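You operate a simulated robot arm through the tools that you are given. There is no shell and no other tool. Be economical: measure what you need, move in short steps, check, and stop when the job is done.

The job below is to be done with a simulated robot arm. You get a single attempt, and the scene is never put back.

Task
Shut the small blue lever, put the 20 mm steel block in the drawer and push the stop button in.
Fine: shut the drawer; leave the dials and the ram lever.

The check looks at the end state, three seconds after you hand in, the way a careful person would. Anything else that was tipped, shoved, dropped, spilled or broken makes it a failure.

Robot
A 6-joint arm with a two-finger parallel gripper, fixed in place. Base frame: the origin is at the foot of the arm, x ahead of it, y to its left, z up. Lengths are in m, angles in rad, forces in N, time in s.
With the tool pointing down near the work surface it reaches from about 0.36 to 0.76 m from the base axis. Its first joint turns from -1.152 to 1.152 rad. Payload 2.45 kg.
Tool frame: the origin (TCP) lies between the finger pads and is the grasp point; the fingertips stand 0.024 m ahead of it; z points along the fingers, y is the line along which they close. Largest opening 0.068 m; finger width 0.017, thickness 0.01; the body of the gripper, 0.04 by 0.07 m, starts 0.041 m behind the TCP.
Orientation is that of the tool frame in the base frame, as a unit quaternion [x, y, z, w]. With the fingers straight down and closing along the base's y, the tool's x points along the base's -x, its y along +y and its z along -z.

Tools
- The arm moves only by the tool move_arm. Its argument "increments" is a list of rows, each a list of 7 numbers: the turn, a rotation vector about the tool's x, y, z in rad, then the shift along the tool's x, y, z in m, then the finger opening in m, from 0 to 0.068. In form: [[rx, ry, rz, dx, dy, dz, jaw], ...]. A call has 1 to 10 rows; each row is the pose to reach, as a shift and turn from the pose commanded when the call began, along the tool's axes at that moment. A row lasts 0.2 s, in which the tool goes at most 0.05 m and 0.15 rad; a call with a longer step from one row to the next is refused whole, and so is a gripper value outside its range. A pose out of reach is approached as far as the arm can. The call stops where the force on the tool passes 50 N (or 10 N more than at its start, if that is more) or the arm is blocked; 0.2 s more then pass. Each finger travels about 0.108 m/s and halts on what it meets, pressing with about 38 N; the grip force reading is that of the motor and also rises with nothing between the fingers. The clock runs only during rows and for 0.2 s after the last one: add rows that repeat a pose to give the fingers time. The reply holds the time, the measured pose of the TCP, the force on the tool along the base axes, the opening and the grip force, in the units named above and with some noise, with the torque about the TCP (base axes, N m) and any sound that the robot's microphone picked up.
- Cameras (640 x 400 px; columns grow to the right, rows downward): "scene" is fixed at [0.1683, 0.4089, 1.4618]; the picture's right is [-0.80, -0.60, 0.00], its down [-0.39, 0.52, -0.76] and it looks along [0.46, -0.61, -0.65] (base axes); focal length 302 px, centre (320, 200). "wrist" rides on the gripper at [0.084, 0.011, -0.075] in the tool frame; the picture's right is [-0.13, 0.99, 0.00], its down [-0.60, -0.08, -0.79] and it looks along [-0.79, -0.10, 0.61] (tool axes); focal length 251 px, centre (320, 200). There is no depth. A picture from a camera that has moved, and an enlarged one, comes with that camera's place and axes in the base frame and with its lens. The place of the scene camera against the robot may be out by one fixed shift of up to 0.012 m in any direction.
- snapshot(camera): a new picture of that camera. The clock stands still meanwhile.
- inspect(camera, box): a new picture of the part [left, top, right, bottom] of that camera's present view, enlarged. The clock stands still meanwhile.
- finish_job(): hands the job in; it is judged then, once.

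Work in short steps. Places have to be worked out from the pictures, the camera data and where the tool is seen: move nearer, look again, correct. Check each grasp and each placing, and mend what went wrong. You have 120 turns and 68 pictures in all, those below and enlarged ones among them. Open the gripper and draw the arm clear of the work before you hand the job in, unless the task says otherwise; then end with one line.

The tools are called after ">>>" as name(argument=value, ...) on one line, values as JSON. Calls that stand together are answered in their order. move_arm: Moves the arm, as the interface text tells. Its arguments: {"type":"object","properties":{"increments":{"type":"array"}},"required":["increments"]} The other tools are called the same way: snapshot (camera) takes a picture; inspect (camera, box) takes an enlarged picture of a part of a camera's view; finish_job () hands the job in.

At the start:

```text
t: 0.0
position: [0.434, -0.0404, 1.1875]
orientation: [0.001, 1.0, 0.0, 0.0]
ft_force: [0.0, 0.2, -0.5]
ft_torque: [0.02, -0.02, 0.0]
grip_width: 0.068
grasp_force: 0.1
```

scene: 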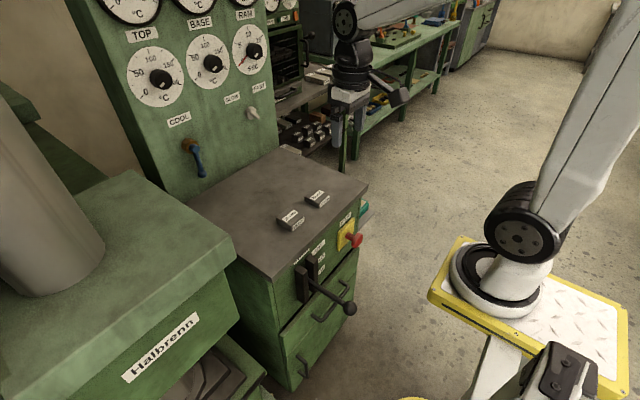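
wrist: 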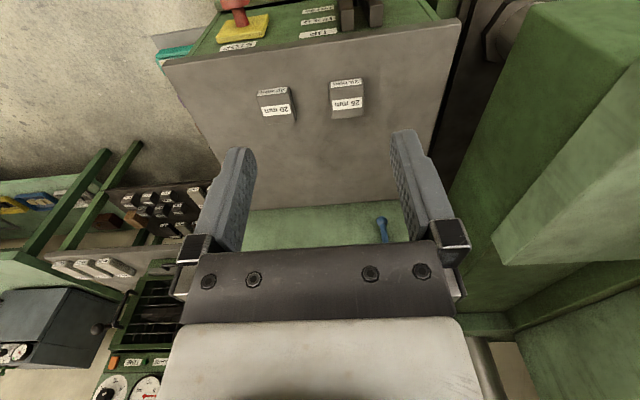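

I start by looking closer at the cabinet top, front and lever in the scene view.

>>> inspect(camera="scene", box=[220, 160, 380, 260])

>>> inspect(camera="scene", box=[140, 80, 300, 180])

>>> inspect(camera="scene", box=[220, 220, 400, 400])

>>> inspect(camera="wrist", box=[160, 0, 480, 200])

```text
4.00 times, centred on (300, 210) of scene
camera zoom: at [0.1683, 0.4089, 1.4618], right [-0.8, -0.6, 0.0], down [-0.39, 0.52, -0.76], along [0.46, -0.61, -0.65], focal length 1208 px, centre (400, 160)
```

zoom: 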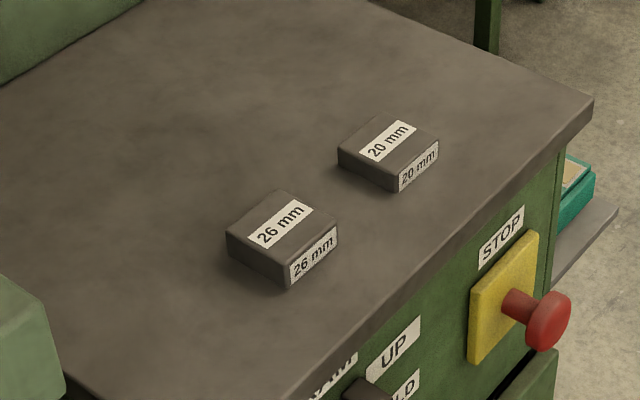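

```text
4.00 times, centred on (220, 130) of scene
camera zoom: at [0.1683, 0.4089, 1.4618], right [-0.8, -0.6, 0.0], down [-0.39, 0.52, -0.76], along [0.46, -0.61, -0.65], focal length 1208 px, centre (720, 480)
```

zoom: 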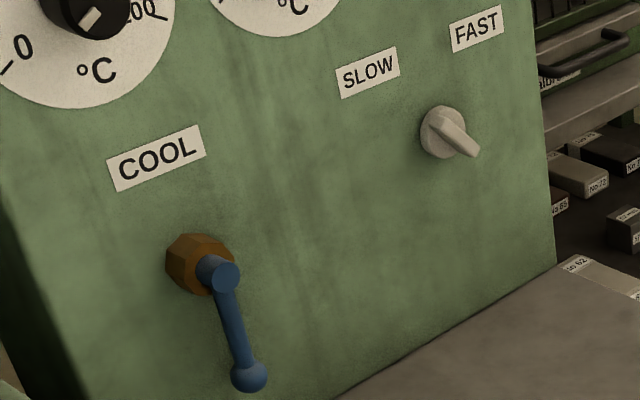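

```text
2.22 times, centred on (310, 310) of scene
camera zoom: at [0.1683, 0.4089, 1.4618], right [-0.8, -0.6, 0.0], down [-0.39, 0.52, -0.76], along [0.46, -0.61, -0.65], focal length 671 px, centre (342, -44)
```

zoom: 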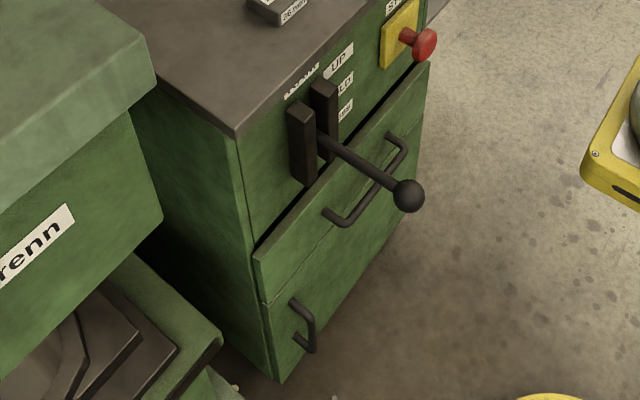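

```text
2.00 times, centred on (320, 100) of wrist
camera zoom: at [0.3512, -0.0311, 1.2623], right [0.13, 0.99, 0.0], down [0.6, -0.08, 0.79], along [0.79, -0.1, -0.61], focal length 503 px, centre (320, 400)
```

zoom: 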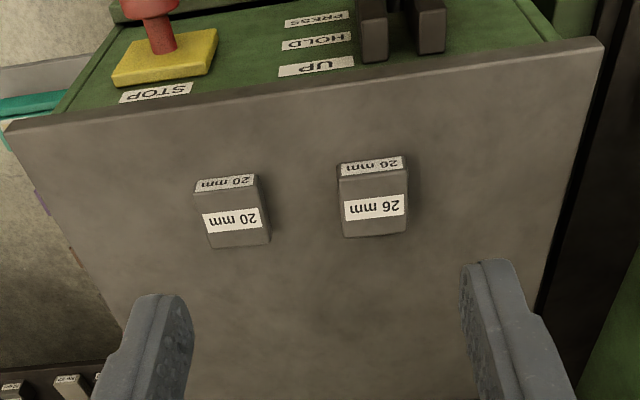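

The cabinet top is at about z≈0.86 with the 20 mm block near (0.595,-0.14). The drawer front is near x≈0.5, z≈0.5–0.63, and the ram lever sticks out at y≈0.02. I back off and lower the arm to see the front face with the wrist camera.

>>> move_arm(increments=[[0, 0, 0, 0.016, 0, 0.04, 0.068], [0, 0, 0, 0.032, 0, 0.08, 0.068], [0, 0, 0, 0.048, 0, 0.12, 0.068], [0, 0, 0, 0.062, 0, 0.155, 0.068], [0, 0, 0, 0.075, 0, 0.1875, 0.068]])

>>> snapshot(camera="wrist")

>>> snapshot(camera="scene")

```text
t: 1.2
position: [0.3591, -0.0425, 0.999]
orientation: [-0.001, 1.0, 0.0, 0.001]
ft_force: [-1.0, 0.1, -0.5]
ft_torque: [0.01, -0.04, -0.01]
grip_width: 0.068
grasp_force: 0.1
```

```text
61 pictures are left
camera wrist: at [0.2768, -0.0322, 1.0736], right [0.13, 0.99, 0.0], down [0.6, -0.08, 0.79], along [0.79, -0.1, -0.61], focal length 251 px, centre (320, 200)
```

wrist: 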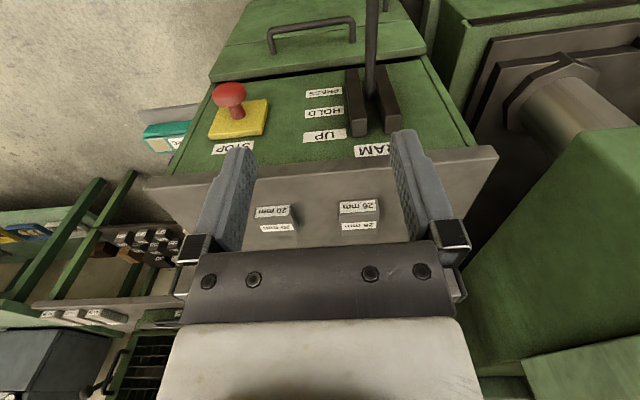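

```text
60 pictures are left
```

scene: 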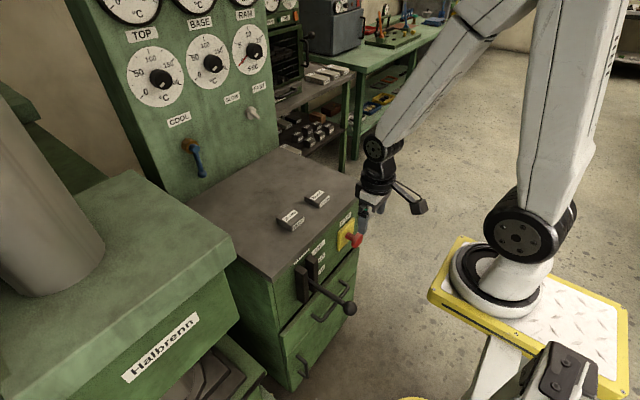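

The arm moves as expected; the stop button sits near (0.48,-0.205,0.69), sticking out. I move lower, to the right of the ram lever, to see the drawer.

>>> move_arm(increments=[[0, 0, 0, 0.01, -0.02, 0.03, 0.068], [0, 0, 0, 0.01, -0.04, 0.06, 0.068], [0, 0, 0, 0.01, -0.06, 0.09, 0.068], [0, 0, 0, 0.01, -0.08, 0.12, 0.068], [0, 0, 0, 0.01, -0.09, 0.15, 0.068]])

>>> snapshot(camera="wrist")

>>> inspect(camera="scene", box=[240, 200, 480, 380])

```text
t: 2.4
position: [0.349, -0.1321, 0.8493]
orientation: [0.0, 1.0, 0.0, 0.0]
ft_force: [0.4, -0.6, 0.4]
ft_torque: [0.02, 0.01, -0.02]
grip_width: 0.0681
grasp_force: 0.0
```

```text
59 pictures are left
camera wrist: at [0.2664, -0.1233, 0.9236], right [0.13, 0.99, 0.0], down [0.6, -0.08, 0.79], along [0.79, -0.1, -0.61], focal length 251 px, centre (320, 200)
```

wrist: 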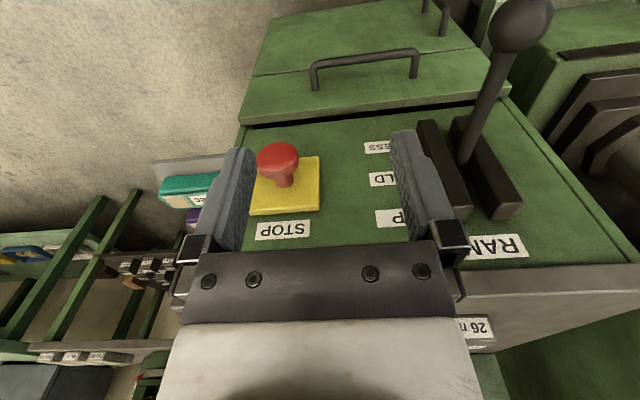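

```text
2.22 times, centred on (360, 290) of scene
camera zoom: at [0.1683, 0.4089, 1.4618], right [-0.8, -0.6, 0.0], down [-0.39, 0.52, -0.76], along [0.46, -0.61, -0.65], focal length 671 px, centre (231, 0)
```

zoom: 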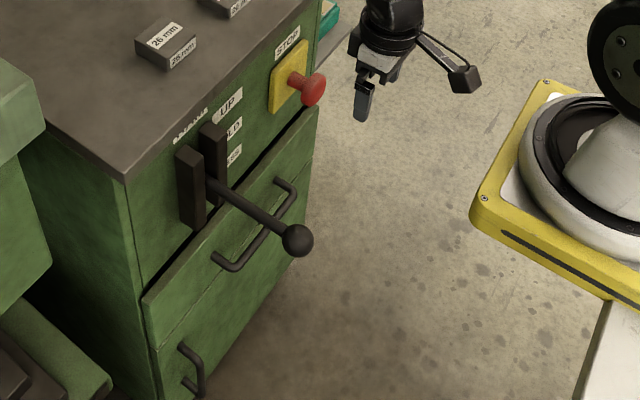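

The drawer is shut, with its handle bar near (0.469,-0.075,0.48) and the ram lever knob near (0.36,0.02,0.70). Before any contact I go up and look closely at the blue lever on the back panel.

>>> move_arm(increments=[[0, 0, 0, 0, 0, -0.05, 0.068], [0, 0, 0, 0, 0, -0.1, 0.068], [0, 0, 0, 0, 0, -0.15, 0.068], [0, 0, 0, 0, 0, -0.2, 0.068], [0, 0, 0, 0, 0, -0.25, 0.068], [0, 0, 0, -0.03, 0.02, -0.28, 0.068], [0, 0, 0, -0.07, 0.045, -0.3, 0.068], [0, 0, 0, -0.11, 0.07, -0.3, 0.068], [0, 0, 0, -0.15, 0.095, -0.3, 0.068], [0, 0, 0, -0.19, 0.12, -0.3, 0.068]])

>>> move_arm(increments=[[0, 0, 0, -0.03, 0.02, 0, 0.068], [0, 0, 0, -0.06, 0.04, 0, 0.068]])

>>> snapshot(camera="wrist")

>>> snapshot(camera="scene")

```text
refused: row 7 steps farther than a row can; nothing moved
```

```text
t: 3.0
position: [0.4119, -0.0903, 0.8478]
orientation: [0.0, 1.0, -0.001, 0.0]
ft_force: [-0.8, -0.2, 0.5]
ft_torque: [0.0, -0.02, -0.02]
grip_width: 0.068
grasp_force: 0.1
```

```text
57 pictures are left
camera wrist: at [0.3278, -0.0811, 0.9225], right [0.13, 0.99, 0.0], down [0.6, -0.08, 0.79], along [0.79, -0.1, -0.61], focal length 251 px, centre (320, 200)
```

wrist: 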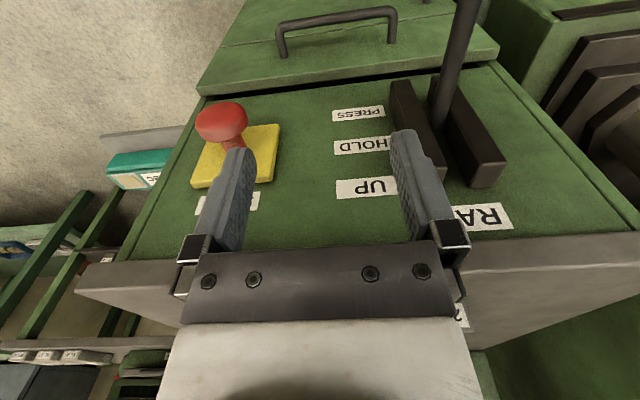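

```text
56 pictures are left
```

scene: 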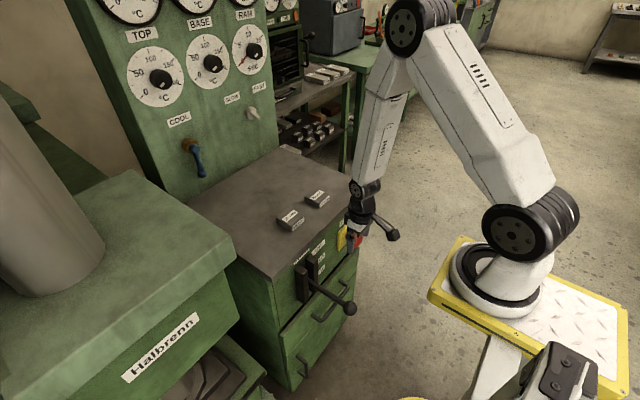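

That second call ran on its own but hit nothing; the tool is clear in front of the cabinet. Combining the two wrist views puts the handle bar near (0.46,-0.075,0.49). Now I raise the arm straight up.

>>> move_arm(increments=[[0, 0, 0, 0.02, 0, -0.04, 0.068], [0, 0, 0, 0.02, 0, -0.09, 0.068], [0, 0, 0, 0.02, 0, -0.14, 0.068], [0, 0, 0, 0.02, 0, -0.19, 0.068], [0, 0, 0, 0.02, 0, -0.24, 0.068], [0, 0, 0, 0.0, 0.02, -0.28, 0.068], [0, 0, 0, -0.04, 0.045, -0.3, 0.068], [0, 0, 0, -0.08, 0.07, -0.3, 0.068], [0, 0, 0, -0.12, 0.095, -0.3, 0.068], [0, 0, 0, -0.16, 0.12, -0.3, 0.068]])

>>> snapshot(camera="wrist")

```text
refused: row 7 steps farther than a row can; nothing moved
```

```text
55 pictures are left
camera wrist: at [0.3278, -0.0811, 0.9225], right [0.13, 0.99, 0.0], down [0.6, -0.08, 0.79], along [0.79, -0.1, -0.61], focal length 251 px, centre (320, 200)
```

wrist: 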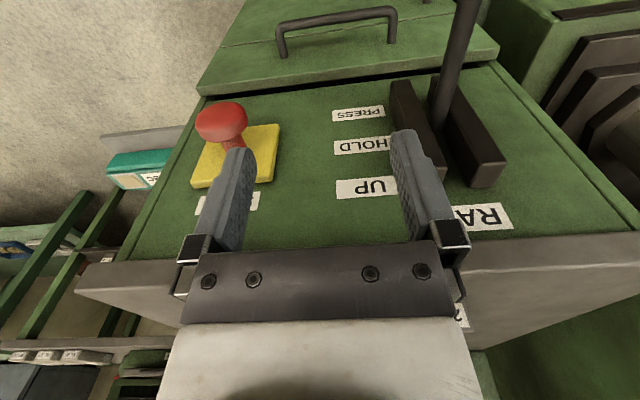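

I press the stop button first since the arm is next to it: the head centre is at about (0.479,-0.207,0.688). I line up closed fingers in front of it and go down.

>>> move_arm(increments=[[0, 0, 0, 0, -0.04, 0, 0.03], [0, 0, 0, 0, -0.08, 0.01, 0.0], [0, 0, 0, 0, -0.117, 0.04, 0.0], [0, 0, 0, 0, -0.117, 0.08, 0.0], [0, 0, 0, 0, -0.117, 0.12, 0.0], [0, 0, 0, 0, -0.117, 0.158, 0.0], [0, 0, 0, 0, -0.117, 0.158, 0.0]])

>>> snapshot(camera="wrist")

```text
t: 4.6
position: [0.4093, -0.2096, 0.6908]
orientation: [0.0, 1.0, 0.0, 0.0]
ft_force: [-0.5, 0.4, -0.1]
ft_torque: [-0.02, -0.02, 0.0]
grip_width: 0.0
grasp_force: 23.7
```

```text
54 pictures are left
camera wrist: at [0.3261, -0.1995, 0.7668], right [0.13, 0.99, 0.0], down [0.6, -0.08, 0.79], along [0.79, -0.1, -0.61], focal length 251 px, centre (320, 200)
```

wrist: 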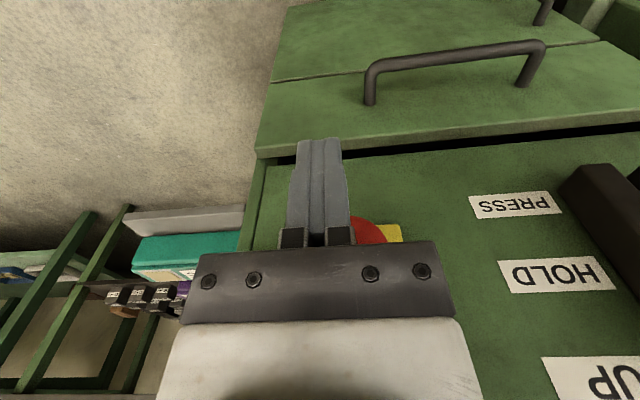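

The fingers are level with the button, whose centre is just a few millimetres to the +y side. I push slowly along +x.

>>> move_arm(increments=[[0, 0, 0, -0.02, 0.004, 0, 0], [0, 0, 0, -0.04, 0.004, 0, 0], [0, 0, 0, -0.048, 0.004, 0, 0], [0, 0, 0, -0.054, 0.004, 0, 0], [0, 0, 0, -0.058, 0.004, 0, 0], [0, 0, 0, -0.062, 0.004, 0, 0], [0, 0, 0, -0.066, 0.004, 0, 0]])

```text
t: 6.0
position: [0.4625, -0.2026, 0.6916]
orientation: [0.002, 1.0, 0.005, -0.009]
ft_force: [-8.9, -3.5, -0.3]
ft_torque: [0.09, -0.25, -0.02]
grip_width: 0.0
grasp_force: 23.8
stopped in row 7: the force on the tool passed its limit at 55 N (the readings are from after the stop); the commanded pose is now the measured one
```

Contact stopped the push at 55 N, at x≈0.4625. I back off and check whether the button went in.

>>> move_arm(increments=[[0, 0, 0, 0.03, 0, 0, 0], [0, 0, 0, 0.06, 0, -0.02, 0], [0, 0, 0, 0.06, 0.01, -0.06, 0], [0, 0, 0, 0.06, 0.05, -0.08, 0]])

>>> snapshot(camera="wrist")

>>> inspect(camera="scene", box=[300, 190, 380, 260])

```text
t: 7.0
position: [0.4066, -0.1541, 0.7738]
orientation: [0.003, 1.0, 0.004, -0.006]
ft_force: [-1.2, -0.1, 0.5]
ft_torque: [-0.03, 0.04, 0.0]
grip_width: 0.0002
grasp_force: 23.5
```

```text
53 pictures are left
camera wrist: at [0.3248, -0.1441, 0.8492], right [0.13, 0.99, 0.01], down [0.61, -0.09, 0.78], along [0.78, -0.1, -0.62], focal length 251 px, centre (320, 200)
```

wrist: 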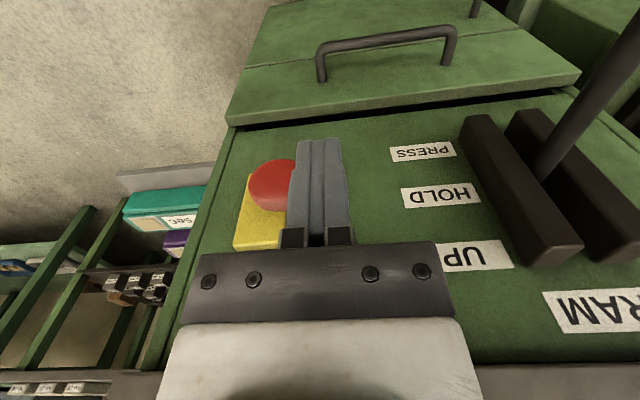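

```text
5.71 times, centred on (340, 225) of scene
camera zoom: at [0.1684, 0.4088, 1.4618], right [-0.8, -0.6, 0.0], down [-0.39, 0.52, -0.76], along [0.46, -0.61, -0.65], focal length 1726 px, centre (206, 57)
```

zoom: 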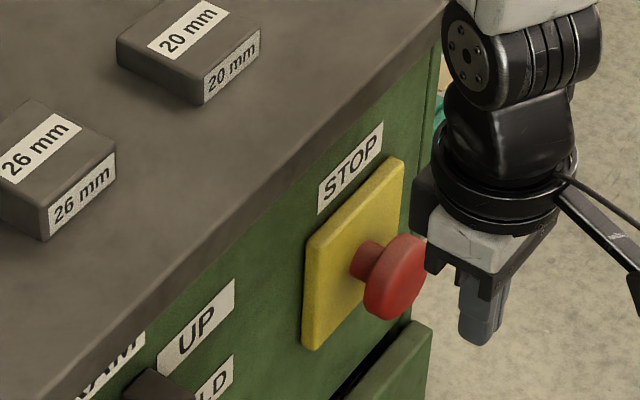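

The head appears to have moved in about 12 mm and stayed, but the stem still shows. I press once more, centred and in finer steps, to confirm it's at its stop.

>>> move_arm(increments=[[0, 0, 0, 0, -0.03, 0.01, 0], [0, 0, 0, 0, -0.053, 0.045, 0], [0, 0, 0, 0, -0.053, 0.082, 0], [0, 0, 0, -0.03, -0.053, 0.082, 0], [0, 0, 0, -0.05, -0.053, 0.082, 0], [0, 0, 0, -0.053, -0.053, 0.082, 0], [0, 0, 0, -0.056, -0.053, 0.082, 0], [0, 0, 0, -0.058, -0.053, 0.082, 0], [0, 0, 0, -0.06, -0.053, 0.082, 0]])

```text
t: 9.0
position: [0.4621, -0.2067, 0.689]
orientation: [0.002, 1.0, 0.004, -0.008]
ft_force: [-10.6, -4.7, 3.9]
ft_torque: [0.15, -0.35, 0.02]
grip_width: 0.0
grasp_force: 23.4
```

There is contact at the same x as before with a light force. I continue in 1–2 mm steps.

>>> move_arm(increments=[[0, 0, 0, -0.002, 0, 0, 0], [0, 0, 0, -0.004, 0, 0, 0], [0, 0, 0, -0.004, 0, 0, 0]])

>>> inspect(camera="scene", box=[300, 190, 380, 260])

```text
t: 9.8
position: [0.4636, -0.204, 0.6898]
orientation: [0.003, 1.0, 0.006, -0.012]
ft_force: [-40.3, -16.3, 9.9]
ft_torque: [0.43, -1.19, 0.01]
grip_width: 0.0002
grasp_force: 23.8
```

```text
5.71 times, centred on (340, 225) of scene
camera zoom: at [0.1674, 0.4086, 1.462], right [-0.8, -0.6, 0.0], down [-0.39, 0.52, -0.76], along [0.46, -0.61, -0.65], focal length 1726 px, centre (206, 57)
```

zoom: 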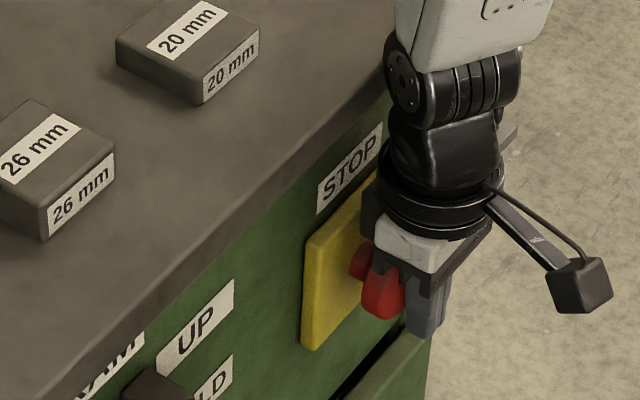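

The force and torque put the contact about 3 cm above the TCP, so the gripper may be pressing high on the head or on the housing. I back off, tilt the fingers forward and look again.

>>> move_arm(increments=[[0, 0, 0, 0.02, 0, 0, 0], [0, 0.0, 0, 0.06, 0, 0.0, 0], [0, 0, 0, 0.09, 0, -0.02, 0], [0, 0, 0, 0.09, 0.0, -0.05, 0]])

>>> inspect(camera="scene", box=[300, 190, 380, 260])

```text
t: 10.8
position: [0.3799, -0.2066, 0.74]
orientation: [0.002, 1.0, 0.005, -0.006]
ft_force: [-0.1, -0.7, -1.2]
ft_torque: [-0.01, 0.01, -0.04]
grip_width: 0.0001
grasp_force: 23.8
```

```text
5.71 times, centred on (340, 225) of scene
camera zoom: at [0.1683, 0.4089, 1.4618], right [-0.8, -0.6, 0.0], down [-0.39, 0.52, -0.76], along [0.46, -0.61, -0.65], focal length 1726 px, centre (206, 57)
```

zoom: 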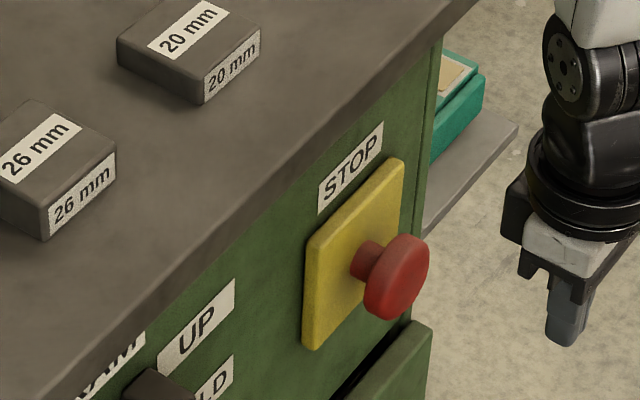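

The button has moved in 12 mm compared with the first picture and it stays there. To be sure it's fully in, I tilt the fingers about 45° forward so that only the tips can touch the head.

>>> move_arm(increments=[[0, -0.14, 0, 0, 0, 0, 0], [0, -0.28, 0, 0, 0, 0.01, 0], [0, -0.42, 0, -0.005, 0, 0.02, 0], [0, -0.56, 0, -0.01, 0, 0.03, 0], [0, -0.7, 0, -0.015, 0, 0.04, 0], [0, -0.8, 0, -0.02, 0.001, 0.043, 0], [0, -0.8, 0, -0.02, 0.001, 0.043, 0]])

>>> snapshot(camera="wrist")

```text
t: 12.4
position: [0.3986, -0.2041, 0.6982]
orientation: [0.004, 0.923, 0.003, 0.384]
ft_force: [-0.7, 0.1, 0.5]
ft_torque: [-0.01, 0.0, -0.02]
grip_width: 0.0
grasp_force: 22.9
```

```text
49 pictures are left
camera wrist: at [0.2874, -0.1945, 0.6905], right [0.1, 0.99, 0.1], down [-0.14, -0.09, 0.99], along [0.99, -0.11, 0.13], focal length 251 px, centre (320, 200)
```

wrist: 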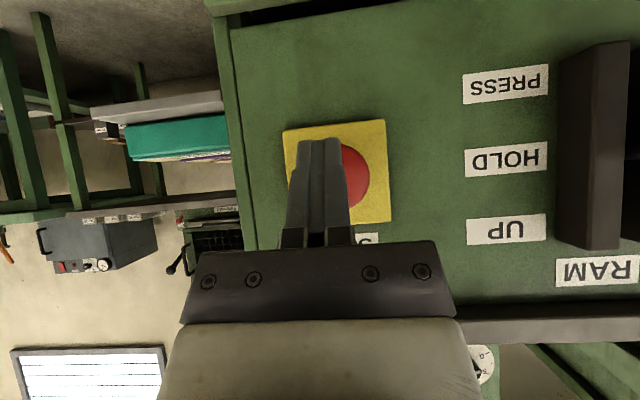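

Head-on view: the button centre is at about (y -0.202, z 0.696) and the plate is undisturbed. I push along +x with the tips.

>>> move_arm(increments=[[0, 0, 0, -0.0269, 0.002, 0.0157, 0], [0, 0, 0, -0.0374, 0.002, 0.0263, 0], [0, 0, 0, -0.041, 0.002, 0.0299, 0], [0, 0, 0, -0.0438, 0.002, 0.0327, 0], [0, 0, 0, -0.0466, 0.002, 0.0355, 0], [0, 0, 0, -0.0494, 0.002, 0.0384, 0], [0, 0, 0, -0.0522, 0.002, 0.0412, 0]])

```text
t: 13.7
position: [0.4493, -0.2014, 0.7034]
orientation: [0.01, 0.927, 0.005, 0.375]
ft_force: [-10.3, -2.1, 2.4]
ft_torque: [0.06, 0.05, -0.06]
grip_width: 0.0002
grasp_force: 23.6
stopped in row 6: the force on the tool passed its limit at 56 N (the readings are from after the stop); the commanded pose is now the measured one
```

The tips stopped hard at face x≈0.472, the same place as the earlier stop, so the button is bottomed. I back away and re-check its position in the scene view.

>>> move_arm(increments=[[0, 0, 0, 0.02, 0, -0.02, 0], [0, 0, 0, 0.04, 0, -0.045, 0], [0, 0, 0, 0.04, 0.0, -0.09, 0], [0, 0.14, 0, 0.03, 0.02, -0.12, 0.0]])

>>> inspect(camera="scene", box=[300, 190, 380, 260])

>>> snapshot(camera="wrist")

```text
t: 14.7
position: [0.3459, -0.1819, 0.7665]
orientation: [0.008, 0.95, 0.005, 0.311]
ft_force: [0.2, 0.5, 1.2]
ft_torque: [-0.01, 0.02, -0.01]
grip_width: 0.0001
grasp_force: 23.8
```

```text
5.71 times, centred on (340, 225) of scene
camera zoom: at [0.1684, 0.4088, 1.4618], right [-0.8, -0.6, 0.0], down [-0.39, 0.52, -0.76], along [0.46, -0.61, -0.65], focal length 1726 px, centre (206, 57)
```

zoom: 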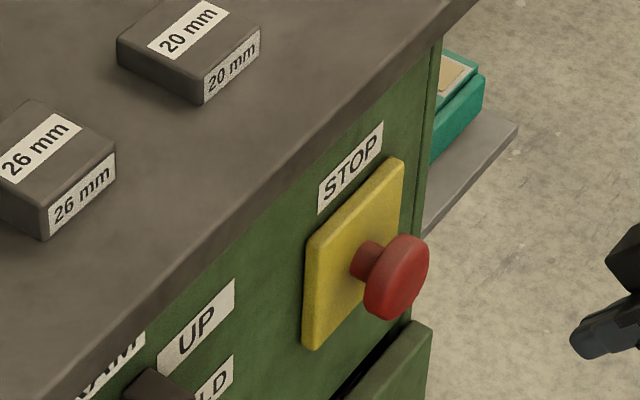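

```text
47 pictures are left
camera wrist: at [0.2352, -0.1718, 0.7783], right [0.12, 0.99, 0.09], down [0.02, -0.09, 1.0], along [0.99, -0.11, -0.03], focal length 251 px, centre (320, 200)
```

wrist: 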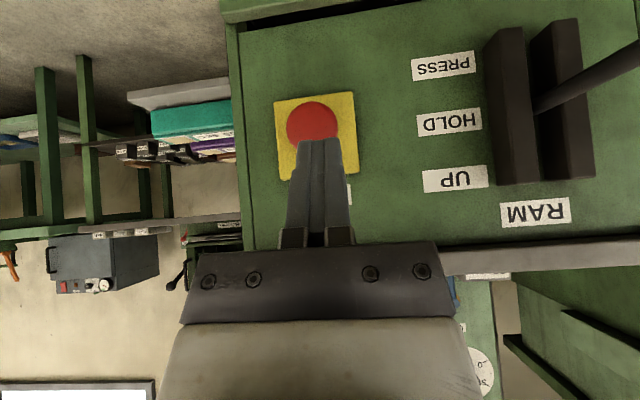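

The button stays in and is fully pressed. Next is the drawer: the handle bar is near (0.46, y -0.16…0.007, z 0.49). I bring the closed fingers to a pose in front of and above the bar at y≈-0.10 with a slight tilt, ready to hook it.

>>> move_arm(increments=[[0, 0.066, 0, 0.011, 0.016, 0.033, 0], [0, 0.132, 0, 0.022, 0.032, 0.066, 0], [0, 0.198, 0, 0.033, 0.048, 0.099, 0], [0, 0.264, 0, 0.044, 0.065, 0.133, 0], [0, 0.332, 0, 0.055, 0.082, 0.166, 0]])

>>> snapshot(camera="wrist")

>>> snapshot(camera="scene")

```text
t: 15.9
position: [0.3989, -0.0964, 0.6036]
orientation: [0.008, 0.989, 0.006, 0.15]
ft_force: [0.9, -0.4, -0.3]
ft_torque: [0.01, 0.01, 0.05]
grip_width: 0.0001
grasp_force: 23.7
```

```text
46 pictures are left
camera wrist: at [0.2974, -0.0864, 0.649], right [0.14, 0.99, 0.05], down [0.34, -0.1, 0.94], along [0.93, -0.11, -0.35], focal length 251 px, centre (320, 200)
```

wrist: 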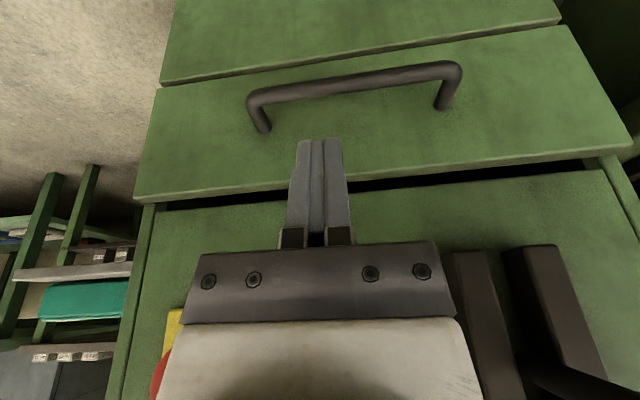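

```text
45 pictures are left
```

scene: 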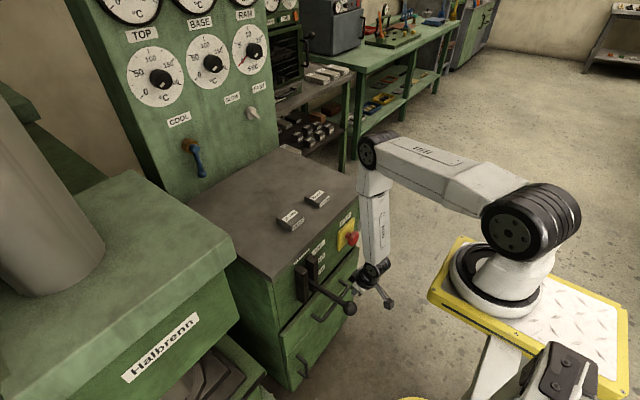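

The bar refines to x 0.460, z 0.487, with the drawer front at x≈0.506. I move over the gap and then down behind the bar.

>>> move_arm(increments=[[0, 0, 0, -0.03, 0, 0.037, 0], [0, 0, 0, -0.0586, 0, 0.0744, 0], [0, 0, 0, -0.052, 0, 0.096, 0], [0, 0, 0, -0.0455, 0, 0.117, 0], [0, 0, 0, -0.0393, 0, 0.1365, 0], [0, 0, 0, -0.0393, 0, 0.1365, 0]])

>>> snapshot(camera="wrist")

```text
t: 17.0
position: [0.4788, -0.0983, 0.5008]
orientation: [0.008, 0.988, 0.006, 0.151]
ft_force: [-36.1, 7.8, 71.7]
ft_torque: [-1.62, -3.32, -0.47]
grip_width: 0.0001
grasp_force: 22.7
stopped in row 5: the force on the tool passed its limit at 146 N (the readings are from after the stop); the commanded pose is now the measured one
```

```text
44 pictures are left
camera wrist: at [0.3777, -0.0886, 0.5481], right [0.14, 0.99, 0.05], down [0.34, -0.1, 0.94], along [0.93, -0.11, -0.35], focal length 251 px, centre (320, 200)
```

wrist: 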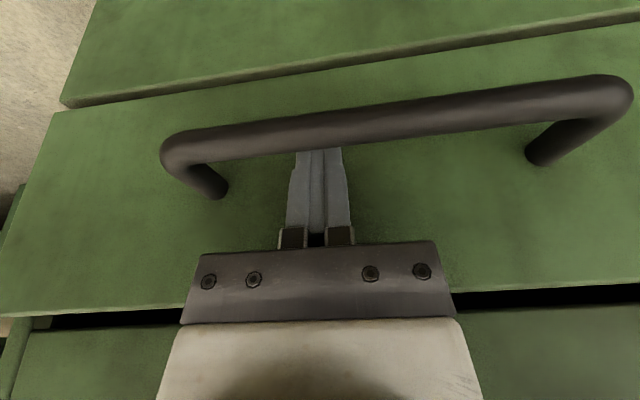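

The wrist flange caught the drawer's top edge (upward force acting 7–9 cm above the TCP). I lift, tilt more to about 0.6 rad, and come in along the finger direction behind the bar.

>>> move_arm(increments=[[0, 0, 0, -0.0104, 0, -0.0334, 0], [0, -0.15, 0, 0.0148, 0, -0.0392, 0], [0, -0.3, 0, 0.0148, 0, -0.0392, 0], [0, -0.3, 0, 0.0088, 0, -0.0196, 0], [0, -0.3, 0, 0.003, 0, -0.0004, 0], [0, -0.3, 0, 0.003, 0, -0.0004, 0]])

>>> snapshot(camera="wrist")

```text
t: 18.4
position: [0.476, -0.0976, 0.4994]
orientation: [0.009, 0.955, 0.005, 0.298]
ft_force: [0.9, 0.3, 0.4]
ft_torque: [0.01, -0.04, 0.01]
grip_width: 0.0001
grasp_force: 23.2
```

```text
43 pictures are left
camera wrist: at [0.3661, -0.0872, 0.5119], right [0.12, 0.99, 0.09], down [0.04, -0.09, 0.99], along [0.99, -0.11, -0.05], focal length 251 px, centre (320, 200)
```

wrist: 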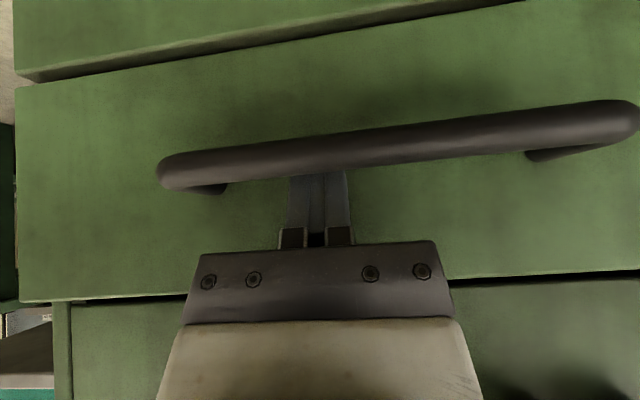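

The fingers are behind the bar with no force. I pull along -x in small steps.

>>> move_arm(increments=[[0, 0, 0, 0.0082, 0, -0.0057, 0], [0, 0, 0, 0.0165, 0, -0.0114, 0], [0, 0, 0, 0.0247, 0, -0.0171, 0], [0, 0, 0, 0.0329, 0, -0.0228, 0], [0, 0, 0, 0.0412, 0, -0.0285, 0], [0, 0, 0, 0.0494, 0, -0.0341, 0], [0, 0, 0, 0.0576, 0, -0.0398, 0]])

>>> snapshot(camera="wrist")

```text
t: 20.0
position: [0.4056, -0.0966, 0.4997]
orientation: [0.009, 0.955, 0.006, 0.297]
ft_force: [0.7, -0.5, 0.7]
ft_torque: [-0.06, -0.05, -0.03]
grip_width: 0.0
grasp_force: 23.5
```

```text
42 pictures are left
camera wrist: at [0.295, -0.0867, 0.5137], right [0.12, 0.99, 0.09], down [0.05, -0.1, 0.99], along [0.99, -0.11, -0.06], focal length 251 px, centre (320, 200)
```

wrist: 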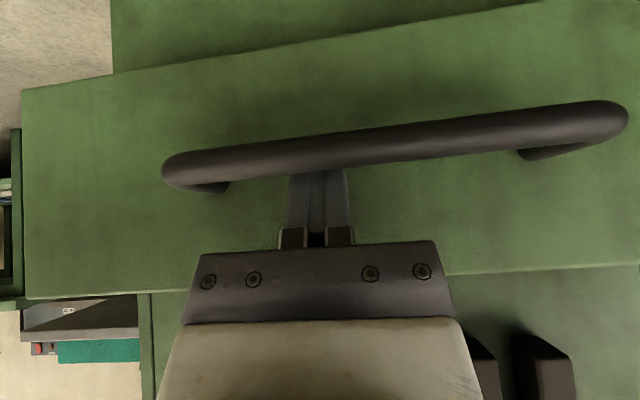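

The drawer follows the fingers, about 7 cm out so far. I continue pulling.

>>> move_arm(increments=[[0, 0, 0, 0.0082, 0, -0.0057, 0], [0, 0, 0, 0.0165, 0, -0.0114, 0], [0, 0, 0, 0.0247, 0, -0.0171, 0], [0, 0, 0, 0.0329, 0, -0.0228, 0], [0, 0, 0, 0.0412, 0, -0.0285, 0], [0, 0, 0, 0.0494, 0, -0.0341, 0], [0, 0, 0, 0.0576, 0, -0.0398, 0]])

>>> snapshot(camera="scene")

```text
t: 21.6
position: [0.3345, -0.0954, 0.4995]
orientation: [0.01, 0.955, 0.005, 0.297]
ft_force: [-0.5, 0.4, -0.1]
ft_torque: [-0.01, 0.02, 0.03]
grip_width: 0.0
grasp_force: 23.1
```

```text
41 pictures are left
```

scene: 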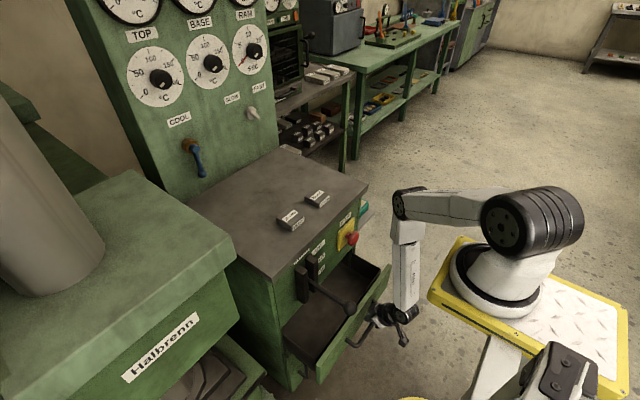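

The drawer is open about 14 cm, the ram lever is unmoved, and the force is zero. I ease forward a little, withdraw along the finger direction, then go up and straighten.

>>> move_arm(increments=[[0, 0, 0, -0.0033, 0, 0.0023, 0], [0, 0, 0, -0.0033, 0, -0.015, 0], [0, 0, 0, -0.0033, 0, -0.035, 0], [0, 0, 0, -0.0033, 0, -0.06, 0], [0, 0, 0, -0.0263, -0.01, -0.093, 0], [0, 0, 0, -0.05, -0.02, -0.126, 0], [0, 0, 0, -0.073, -0.02, -0.159, 0], [0, 0, 0, -0.096, -0.02, -0.192, 0]])

>>> snapshot(camera="wrist")

>>> snapshot(camera="scene")

```text
t: 23.4
position: [0.3073, -0.1182, 0.7123]
orientation: [0.009, 0.955, 0.005, 0.297]
ft_force: [0.3, -0.2, 0.5]
ft_torque: [-0.01, 0.02, 0.03]
grip_width: 0.0001
grasp_force: 23.6
```

```text
40 pictures are left
camera wrist: at [0.1971, -0.1081, 0.725], right [0.12, 0.99, 0.09], down [0.04, -0.09, 0.99], along [0.99, -0.11, -0.05], focal length 251 px, centre (320, 200)
```

wrist: 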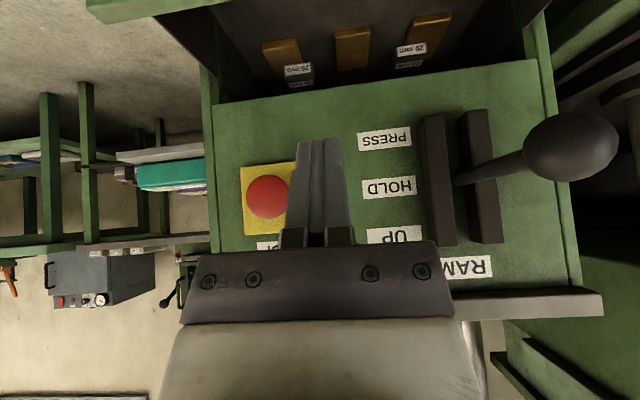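

```text
39 pictures are left
```

scene: 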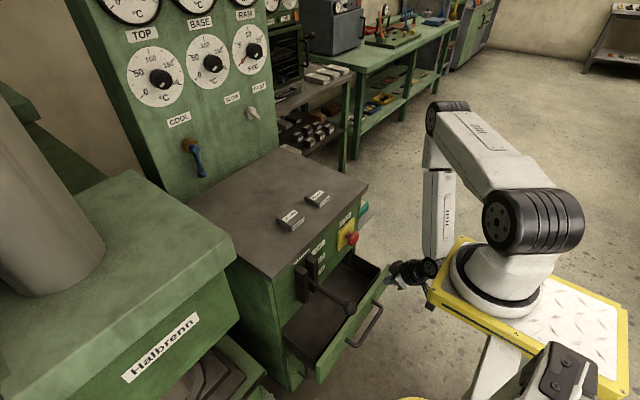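

There are some labelled pieces at the back of the drawer. I zoom in on both views to see what they are.

>>> inspect(camera="wrist", box=[210, 0, 550, 120])

>>> inspect(camera="scene", box=[270, 240, 400, 380])

```text
1.88 times, centred on (380, 60) of wrist
camera zoom: at [0.1971, -0.1081, 0.725], right [0.12, 0.99, 0.09], down [0.04, -0.09, 0.99], along [0.99, -0.11, -0.05], focal length 473 px, centre (207, 464)
```

zoom: 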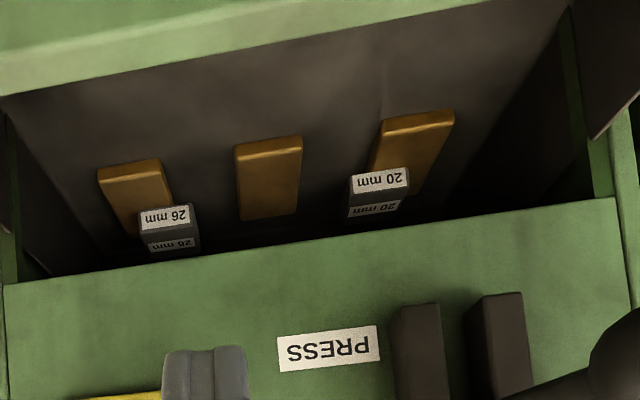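

```text
2.86 times, centred on (335, 310) of scene
camera zoom: at [0.1683, 0.4089, 1.4618], right [-0.8, -0.6, 0.0], down [-0.39, 0.52, -0.76], along [0.46, -0.61, -0.65], focal length 863 px, centre (277, -114)
```

zoom: 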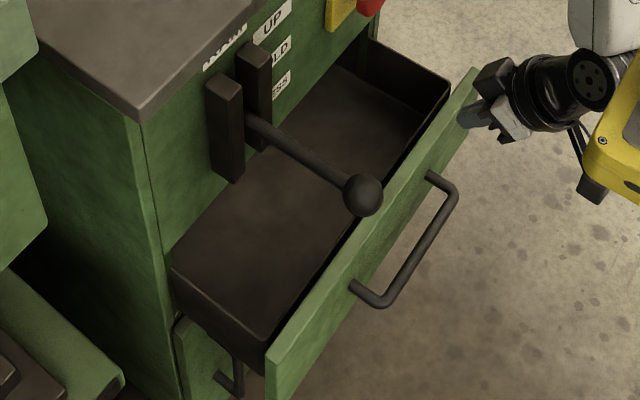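

The drawer already holds brass bars and two labelled blocks at the back; its front part is empty and that's where the table block will go. Now I rise and straighten the tool to get a view of the 20 mm block on top.

>>> move_arm(increments=[[0, 0.08, 0, -0.0256, 0, -0.037, 0], [0, 0.16, 0, -0.0512, 0, -0.074, 0], [0, 0.25, 0, -0.0768, 0, -0.111, 0], [0, 0.34, 0, -0.1024, 0, -0.148, 0.03], [0, 0.43, 0, -0.128, 0, -0.185, 0.06], [0, 0.52, 0, -0.153, 0, -0.222, 0.068], [0, 0.604, 0, -0.18, 0, -0.25, 0.068]])

```text
t: 25.2
position: [0.3678, -0.1147, 0.9895]
orientation: [0.043, 0.983, 0.082, 0.16]
ft_force: [-0.4, 0.6, -1.0]
ft_torque: [0.02, -0.03, -0.01]
grip_width: 0.068
grasp_force: 0.0
out of reach, approached as far as the arm can: row 3, 4, 5, 6, 7
stopped in row 7: the arm was blocked; the commanded pose is now the measured one
```

Straightening that close to the base was out of reach and the orientation drifted. I move forward 10 cm and restore the straight-down orientation.

>>> move_arm(increments=[[0.04, 0.08, -0.02, -0.033, 0.001, 0.007, 0.068], [0.08, 0.16, -0.043, -0.066, 0.002, 0.015, 0.068], [0.12, 0.24, -0.064, -0.1, 0.003, 0.0227, 0.068], [0.165, 0.322, -0.086, -0.1, 0.003, 0.0227, 0.068], [0.165, 0.322, -0.086, -0.1, 0.003, 0.0227, 0.068]])

>>> snapshot(camera="wrist")

```text
t: 26.4
position: [0.4597, -0.1184, 0.9802]
orientation: [0.009, 0.997, 0.043, 0.059]
ft_force: [0.4, 0.0, 0.7]
ft_torque: [0.03, -0.03, 0.03]
grip_width: 0.068
grasp_force: 0.0
out of reach, approached as far as the arm can: row 3, 4, 5
```

```text
36 pictures are left
camera wrist: at [0.3687, -0.1128, 1.0448], right [0.14, 0.98, 0.1], down [0.51, -0.16, 0.85], along [0.85, -0.07, -0.52], focal length 251 px, centre (320, 200)
```

wrist: 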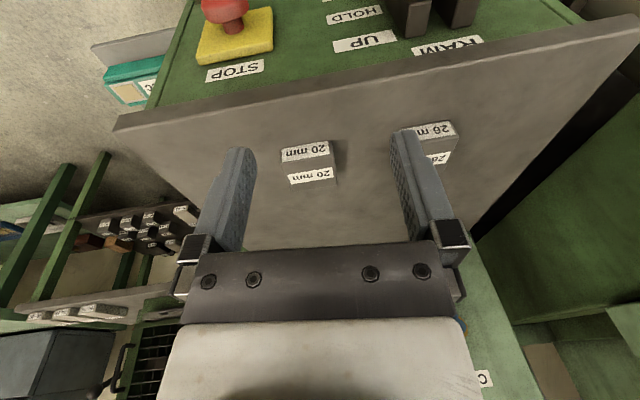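

The arm is still slightly off vertical. I repeat the pose to see whether it settles.

>>> move_arm(increments=[[0, 0, 0, -0.01, 0, 0, 0.068], [0, 0, 0, -0.02, 0, 0, 0.068], [0, 0, 0, -0.02, 0, 0, 0.068]])

```text
t: 27.2
position: [0.4795, -0.1179, 0.981]
orientation: [0.01, 0.997, 0.048, 0.062]
ft_force: [-0.4, -0.2, -0.8]
ft_torque: [0.02, 0.03, -0.03]
grip_width: 0.0682
grasp_force: 0.0
```

I apply the remaining small orientation correction.

>>> move_arm(increments=[[0.05, 0.06, -0.01, -0.01, 0, 0, 0.068], [0.096, 0.124, -0.02, -0.02, 0, 0, 0.068], [0.096, 0.124, -0.02, -0.02, 0, 0, 0.068]])

```text
t: 28.0
position: [0.48, -0.1189, 0.9814]
orientation: [0.009, 0.997, 0.048, 0.061]
ft_force: [-0.2, -0.6, 0.8]
ft_torque: [-0.02, -0.04, -0.01]
grip_width: 0.0678
grasp_force: 0.0
out of reach, approached as far as the arm can: row 1, 2, 3
```

The solver seems caught at a joint limit in this area. I move outward and up, then correct the orientation there.

>>> move_arm(increments=[[0, 0, 0, -0.028, -0.002, -0.022, 0.068], [0, 0, 0, -0.056, -0.004, -0.044, 0.068], [0, 0, 0, -0.084, -0.006, -0.066, 0.068], [0, 0, 0, -0.112, -0.009, -0.088, 0.068], [0.03, 0.04, -0.006, -0.112, -0.009, -0.088, 0.068], [0.064, 0.08, -0.013, -0.112, -0.009, -0.088, 0.068], [0.096, 0.124, -0.02, -0.112, -0.009, -0.088, 0.068], [0.096, 0.124, -0.02, -0.112, -0.009, -0.088, 0.068]])

>>> snapshot(camera="scene")

```text
t: 29.8
position: [0.5682, -0.1393, 1.0666]
orientation: [0.009, 0.993, 0.079, 0.083]
ft_force: [-0.4, -0.7, -0.4]
ft_torque: [-0.02, -0.01, 0.03]
grip_width: 0.068
grasp_force: 0.0
out of reach, approached as far as the arm can: row 1, 2, 3, 4, 5, 6, 7, 8
```

```text
35 pictures are left
```

scene: 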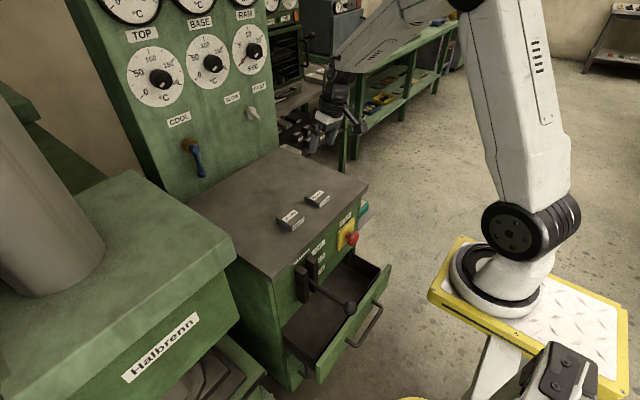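

The residual tilt worsens, so some wrist joint sits at its limit. I test a yaw turn, which I need later anyway, to unwind it.

>>> move_arm(increments=[[0, 0, 0.14, 0, 0, 0, 0.068], [0, 0, 0.28, 0, 0, 0, 0.068], [0, 0, 0.28, 0, 0, 0, 0.068]])

```text
t: 30.6
position: [0.5674, -0.1401, 1.0654]
orientation: [0.148, 0.982, 0.089, 0.071]
ft_force: [0.0, 0.2, 0.2]
ft_torque: [-0.01, -0.01, 0.0]
grip_width: 0.068
grasp_force: 0.1
```

Positive yaw is allowed. I try removing the tilt in this yawed pose.

>>> move_arm(increments=[[0.1, 0.057, 0, 0, 0, 0, 0.068], [0.197, 0.114, 0, 0, 0, 0, 0.068], [0.197, 0.114, 0, 0, 0, 0, 0.068]])

```text
t: 31.4
position: [0.5677, -0.1401, 1.0661]
orientation: [0.147, 0.983, 0.089, 0.071]
ft_force: [0.2, 0.1, -0.4]
ft_torque: [0.01, 0.01, -0.01]
grip_width: 0.0681
grasp_force: 0.0
out of reach, approached as far as the arm can: row 1, 2, 3
```

Straightening is blocked from this side. I undo it by returning to the clean forward tilt of about 0.6 rad with no roll, to straighten from there with the arm further out.

>>> move_arm(increments=[[0.02, -0.112, -0.084, 0, 0, 0, 0.068], [0.041, -0.225, -0.167, 0, 0, 0, 0.068], [0.062, -0.337, -0.251, 0, 0, 0, 0.068], [0.083, -0.45, -0.335, 0, 0, 0, 0.068], [0.083, -0.45, -0.335, 0, 0, 0, 0.068]])

```text
t: 32.6
position: [0.5669, -0.1394, 1.0661]
orientation: [0.002, 0.956, 0.001, 0.295]
ft_force: [-0.5, -0.6, 0.1]
ft_torque: [-0.01, -0.01, 0.01]
grip_width: 0.0679
grasp_force: 0.1
```

Clean tilt reached with no complaint. Now I straighten by pure pitch from here.

>>> move_arm(increments=[[0, 0.12, 0, 0, 0, 0, 0.068], [0, 0.24, 0, 0, 0, 0, 0.068], [0, 0.36, 0, 0, 0, 0, 0.068], [0, 0.48, 0, 0, 0, 0, 0.068], [0, 0.598, 0, 0, 0, 0, 0.068], [0, 0.598, 0, 0, 0, 0, 0.068]])

>>> snapshot(camera="wrist")

```text
t: 34.0
position: [0.5392, -0.1381, 1.0249]
orientation: [0.001, 0.995, 0.072, 0.066]
ft_force: [-0.3, -0.8, -0.8]
ft_torque: [0.01, -0.02, 0.01]
grip_width: 0.0682
grasp_force: 0.0
out of reach, approached as far as the arm can: row 3, 4, 5, 6
```

```text
34 pictures are left
camera wrist: at [0.4473, -0.1389, 1.0884], right [0.12, 0.98, 0.16], down [0.49, -0.2, 0.85], along [0.86, -0.02, -0.51], focal length 251 px, centre (320, 200)
```

wrist: 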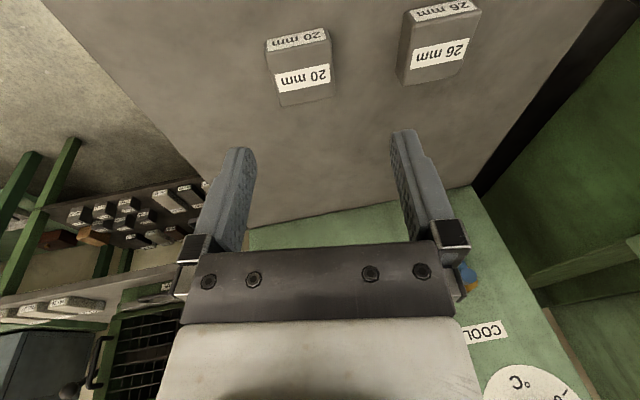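

My reading is that the forearm-roll joint sits flipped near its limit: the tool is fine when aligned with the forearm but can't bend back. I unwind it by swinging the tool to the +y side first, then forward.

>>> move_arm(increments=[[-0.09, -0.105, -0.002, -0.003, 0.003, -0.025, 0.068], [-0.18, -0.21, -0.004, -0.0066, 0.007, -0.049, 0.068], [-0.265, -0.315, -0.005, -0.0066, 0.007, -0.049, 0.068], [-0.352, -0.417, -0.007, -0.0066, 0.007, -0.049, 0.068], [-0.352, -0.417, -0.007, -0.0066, 0.007, -0.049, 0.068]])

```text
t: 35.2
position: [0.5404, -0.1365, 1.0763]
orientation: [-0.001, 0.931, 0.242, 0.272]
ft_force: [0.1, 0.3, 0.2]
ft_torque: [0.01, -0.01, 0.04]
grip_width: 0.0681
grasp_force: 0.1
```

Reached cleanly. Now I swing from the side to a forward tilt of about 1.05 rad.

>>> move_arm(increments=[[0.085, -0.096, -0.049, 0, 0, 0, 0.068], [0.17, -0.193, -0.099, 0, 0, 0, 0.068], [0.256, -0.289, -0.148, 0, 0, 0, 0.068], [0.342, -0.386, -0.198, 0, 0, 0, 0.068], [0.427, -0.482, -0.247, 0, 0, 0, 0.068], [0.427, -0.482, -0.247, 0, 0, 0, 0.068]])

```text
t: 36.6
position: [0.5399, -0.1379, 1.0786]
orientation: [0.0, 0.863, -0.001, 0.505]
ft_force: [0.7, 0.2, 0.4]
ft_torque: [0.0, -0.01, 0.02]
grip_width: 0.0678
grasp_force: 0.1
```

Clean again. Now pure pitch back to vertical (1.06 rad).

>>> move_arm(increments=[[0, 0.14, 0, 0, 0, 0, 0.068], [0, 0.28, 0, 0, 0, 0, 0.068], [0, 0.42, 0, 0, 0, 0, 0.068], [0, 0.56, 0, 0, 0, 0, 0.068], [0, 0.7, 0, 0, 0, 0, 0.068], [0, 0.84, 0, 0, 0, 0, 0.068], [0, 0.96, 0, 0, 0, 0, 0.068], [0, 1.06, 0, 0, 0, 0, 0.068], [0, 1.06, 0, 0, 0, 0, 0.068]])

>>> snapshot(camera="wrist")

```text
t: 38.6
position: [0.5174, -0.1284, 1.0334]
orientation: [0.001, 0.995, 0.078, 0.056]
ft_force: [0.4, 0.4, -0.1]
ft_torque: [0.01, 0.03, 0.0]
grip_width: 0.0679
grasp_force: 0.0
out of reach, approached as far as the arm can: row 6, 7, 8, 9
```

```text
33 pictures are left
camera wrist: at [0.4262, -0.1308, 1.0991], right [0.12, 0.98, 0.17], down [0.51, -0.21, 0.83], along [0.85, -0.01, -0.53], focal length 251 px, centre (320, 200)
```

wrist: 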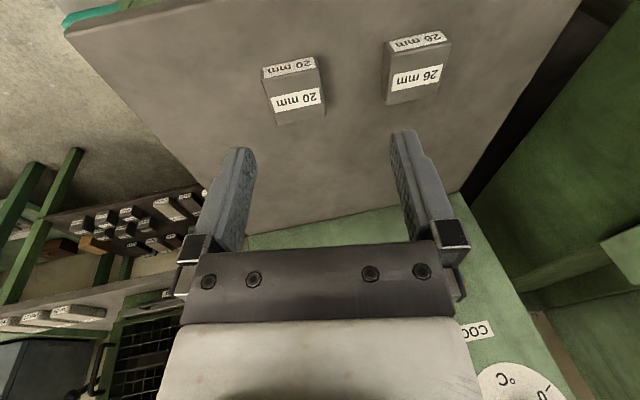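

It's blocked at the same point. The forearm is nearly level here, so my swing never truly went past it. I'll repeat it lower in front of the cabinet, where the forearm is near vertical. First I retreat to x≈0.42 with a clean forward tilt.

>>> move_arm(increments=[[0.03, -0.118, -0.011, 0.019, 0, -0.002, 0.03], [0.06, -0.237, -0.022, 0.038, 0, -0.004, 0.0], [0.09, -0.356, -0.033, 0.057, 0, -0.006, 0.0], [0.12, -0.475, -0.044, 0.077, 0, -0.008, 0.0], [0.15, -0.594, -0.055, 0.096, 0, -0.0107, 0.0], [0.15, -0.594, -0.055, 0.096, 0, -0.0107, 0.0]])

```text
t: 40.0
position: [0.4295, -0.1358, 1.0333]
orientation: [0.0, 0.938, -0.001, 0.348]
ft_force: [0.8, 0.1, -0.8]
ft_torque: [-0.01, 0.02, 0.03]
grip_width: 0.0002
grasp_force: 23.2
out of reach, approached as far as the arm can: row 5, 6
```

Now I descend in front of the cabinet to z≈0.80 with the same tilt.

>>> move_arm(increments=[[0, 0, 0, 0.026, 0, 0.028, 0], [0, 0, 0, 0.052, 0, 0.056, 0], [0, 0, 0, 0.079, 0, 0.084, 0], [0, 0, 0, 0.105, 0, 0.112, 0], [0, 0, 0, 0.131, 0, 0.14, 0], [0, 0, 0, 0.158, 0, 0.1676, 0], [0, 0, 0, 0.158, 0, 0.1676, 0]])

>>> snapshot(camera="scene")

```text
t: 41.6
position: [0.4183, -0.1353, 0.8036]
orientation: [0.001, 0.937, -0.001, 0.348]
ft_force: [0.7, 0.6, -0.7]
ft_torque: [-0.03, 0.01, 0.01]
grip_width: 0.0003
grasp_force: 23.4
```

```text
32 pictures are left
```

scene: 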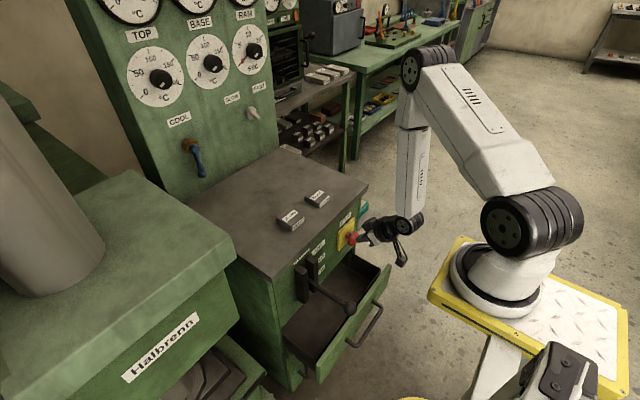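

The forearm is now vertical and the tool is bent forward. I swing the tool to the +y side first.

>>> move_arm(increments=[[-0.1, 0.086, 0.037, 0, 0, 0, 0], [-0.2, 0.172, 0.074, 0, 0, 0, 0], [-0.3, 0.258, 0.111, 0, 0, 0, 0], [-0.4, 0.344, 0.148, 0, 0, 0, 0], [-0.498, 0.43, 0.185, 0, 0, 0, 0], [-0.498, 0.43, 0.185, 0, 0, 0, 0]])

```text
t: 43.0
position: [0.4203, -0.1363, 0.8047]
orientation: [0.001, 0.957, 0.26, 0.129]
ft_force: [-0.1, -0.6, 0.3]
ft_torque: [0.01, -0.01, 0.01]
grip_width: 0.0
grasp_force: 23.6
```

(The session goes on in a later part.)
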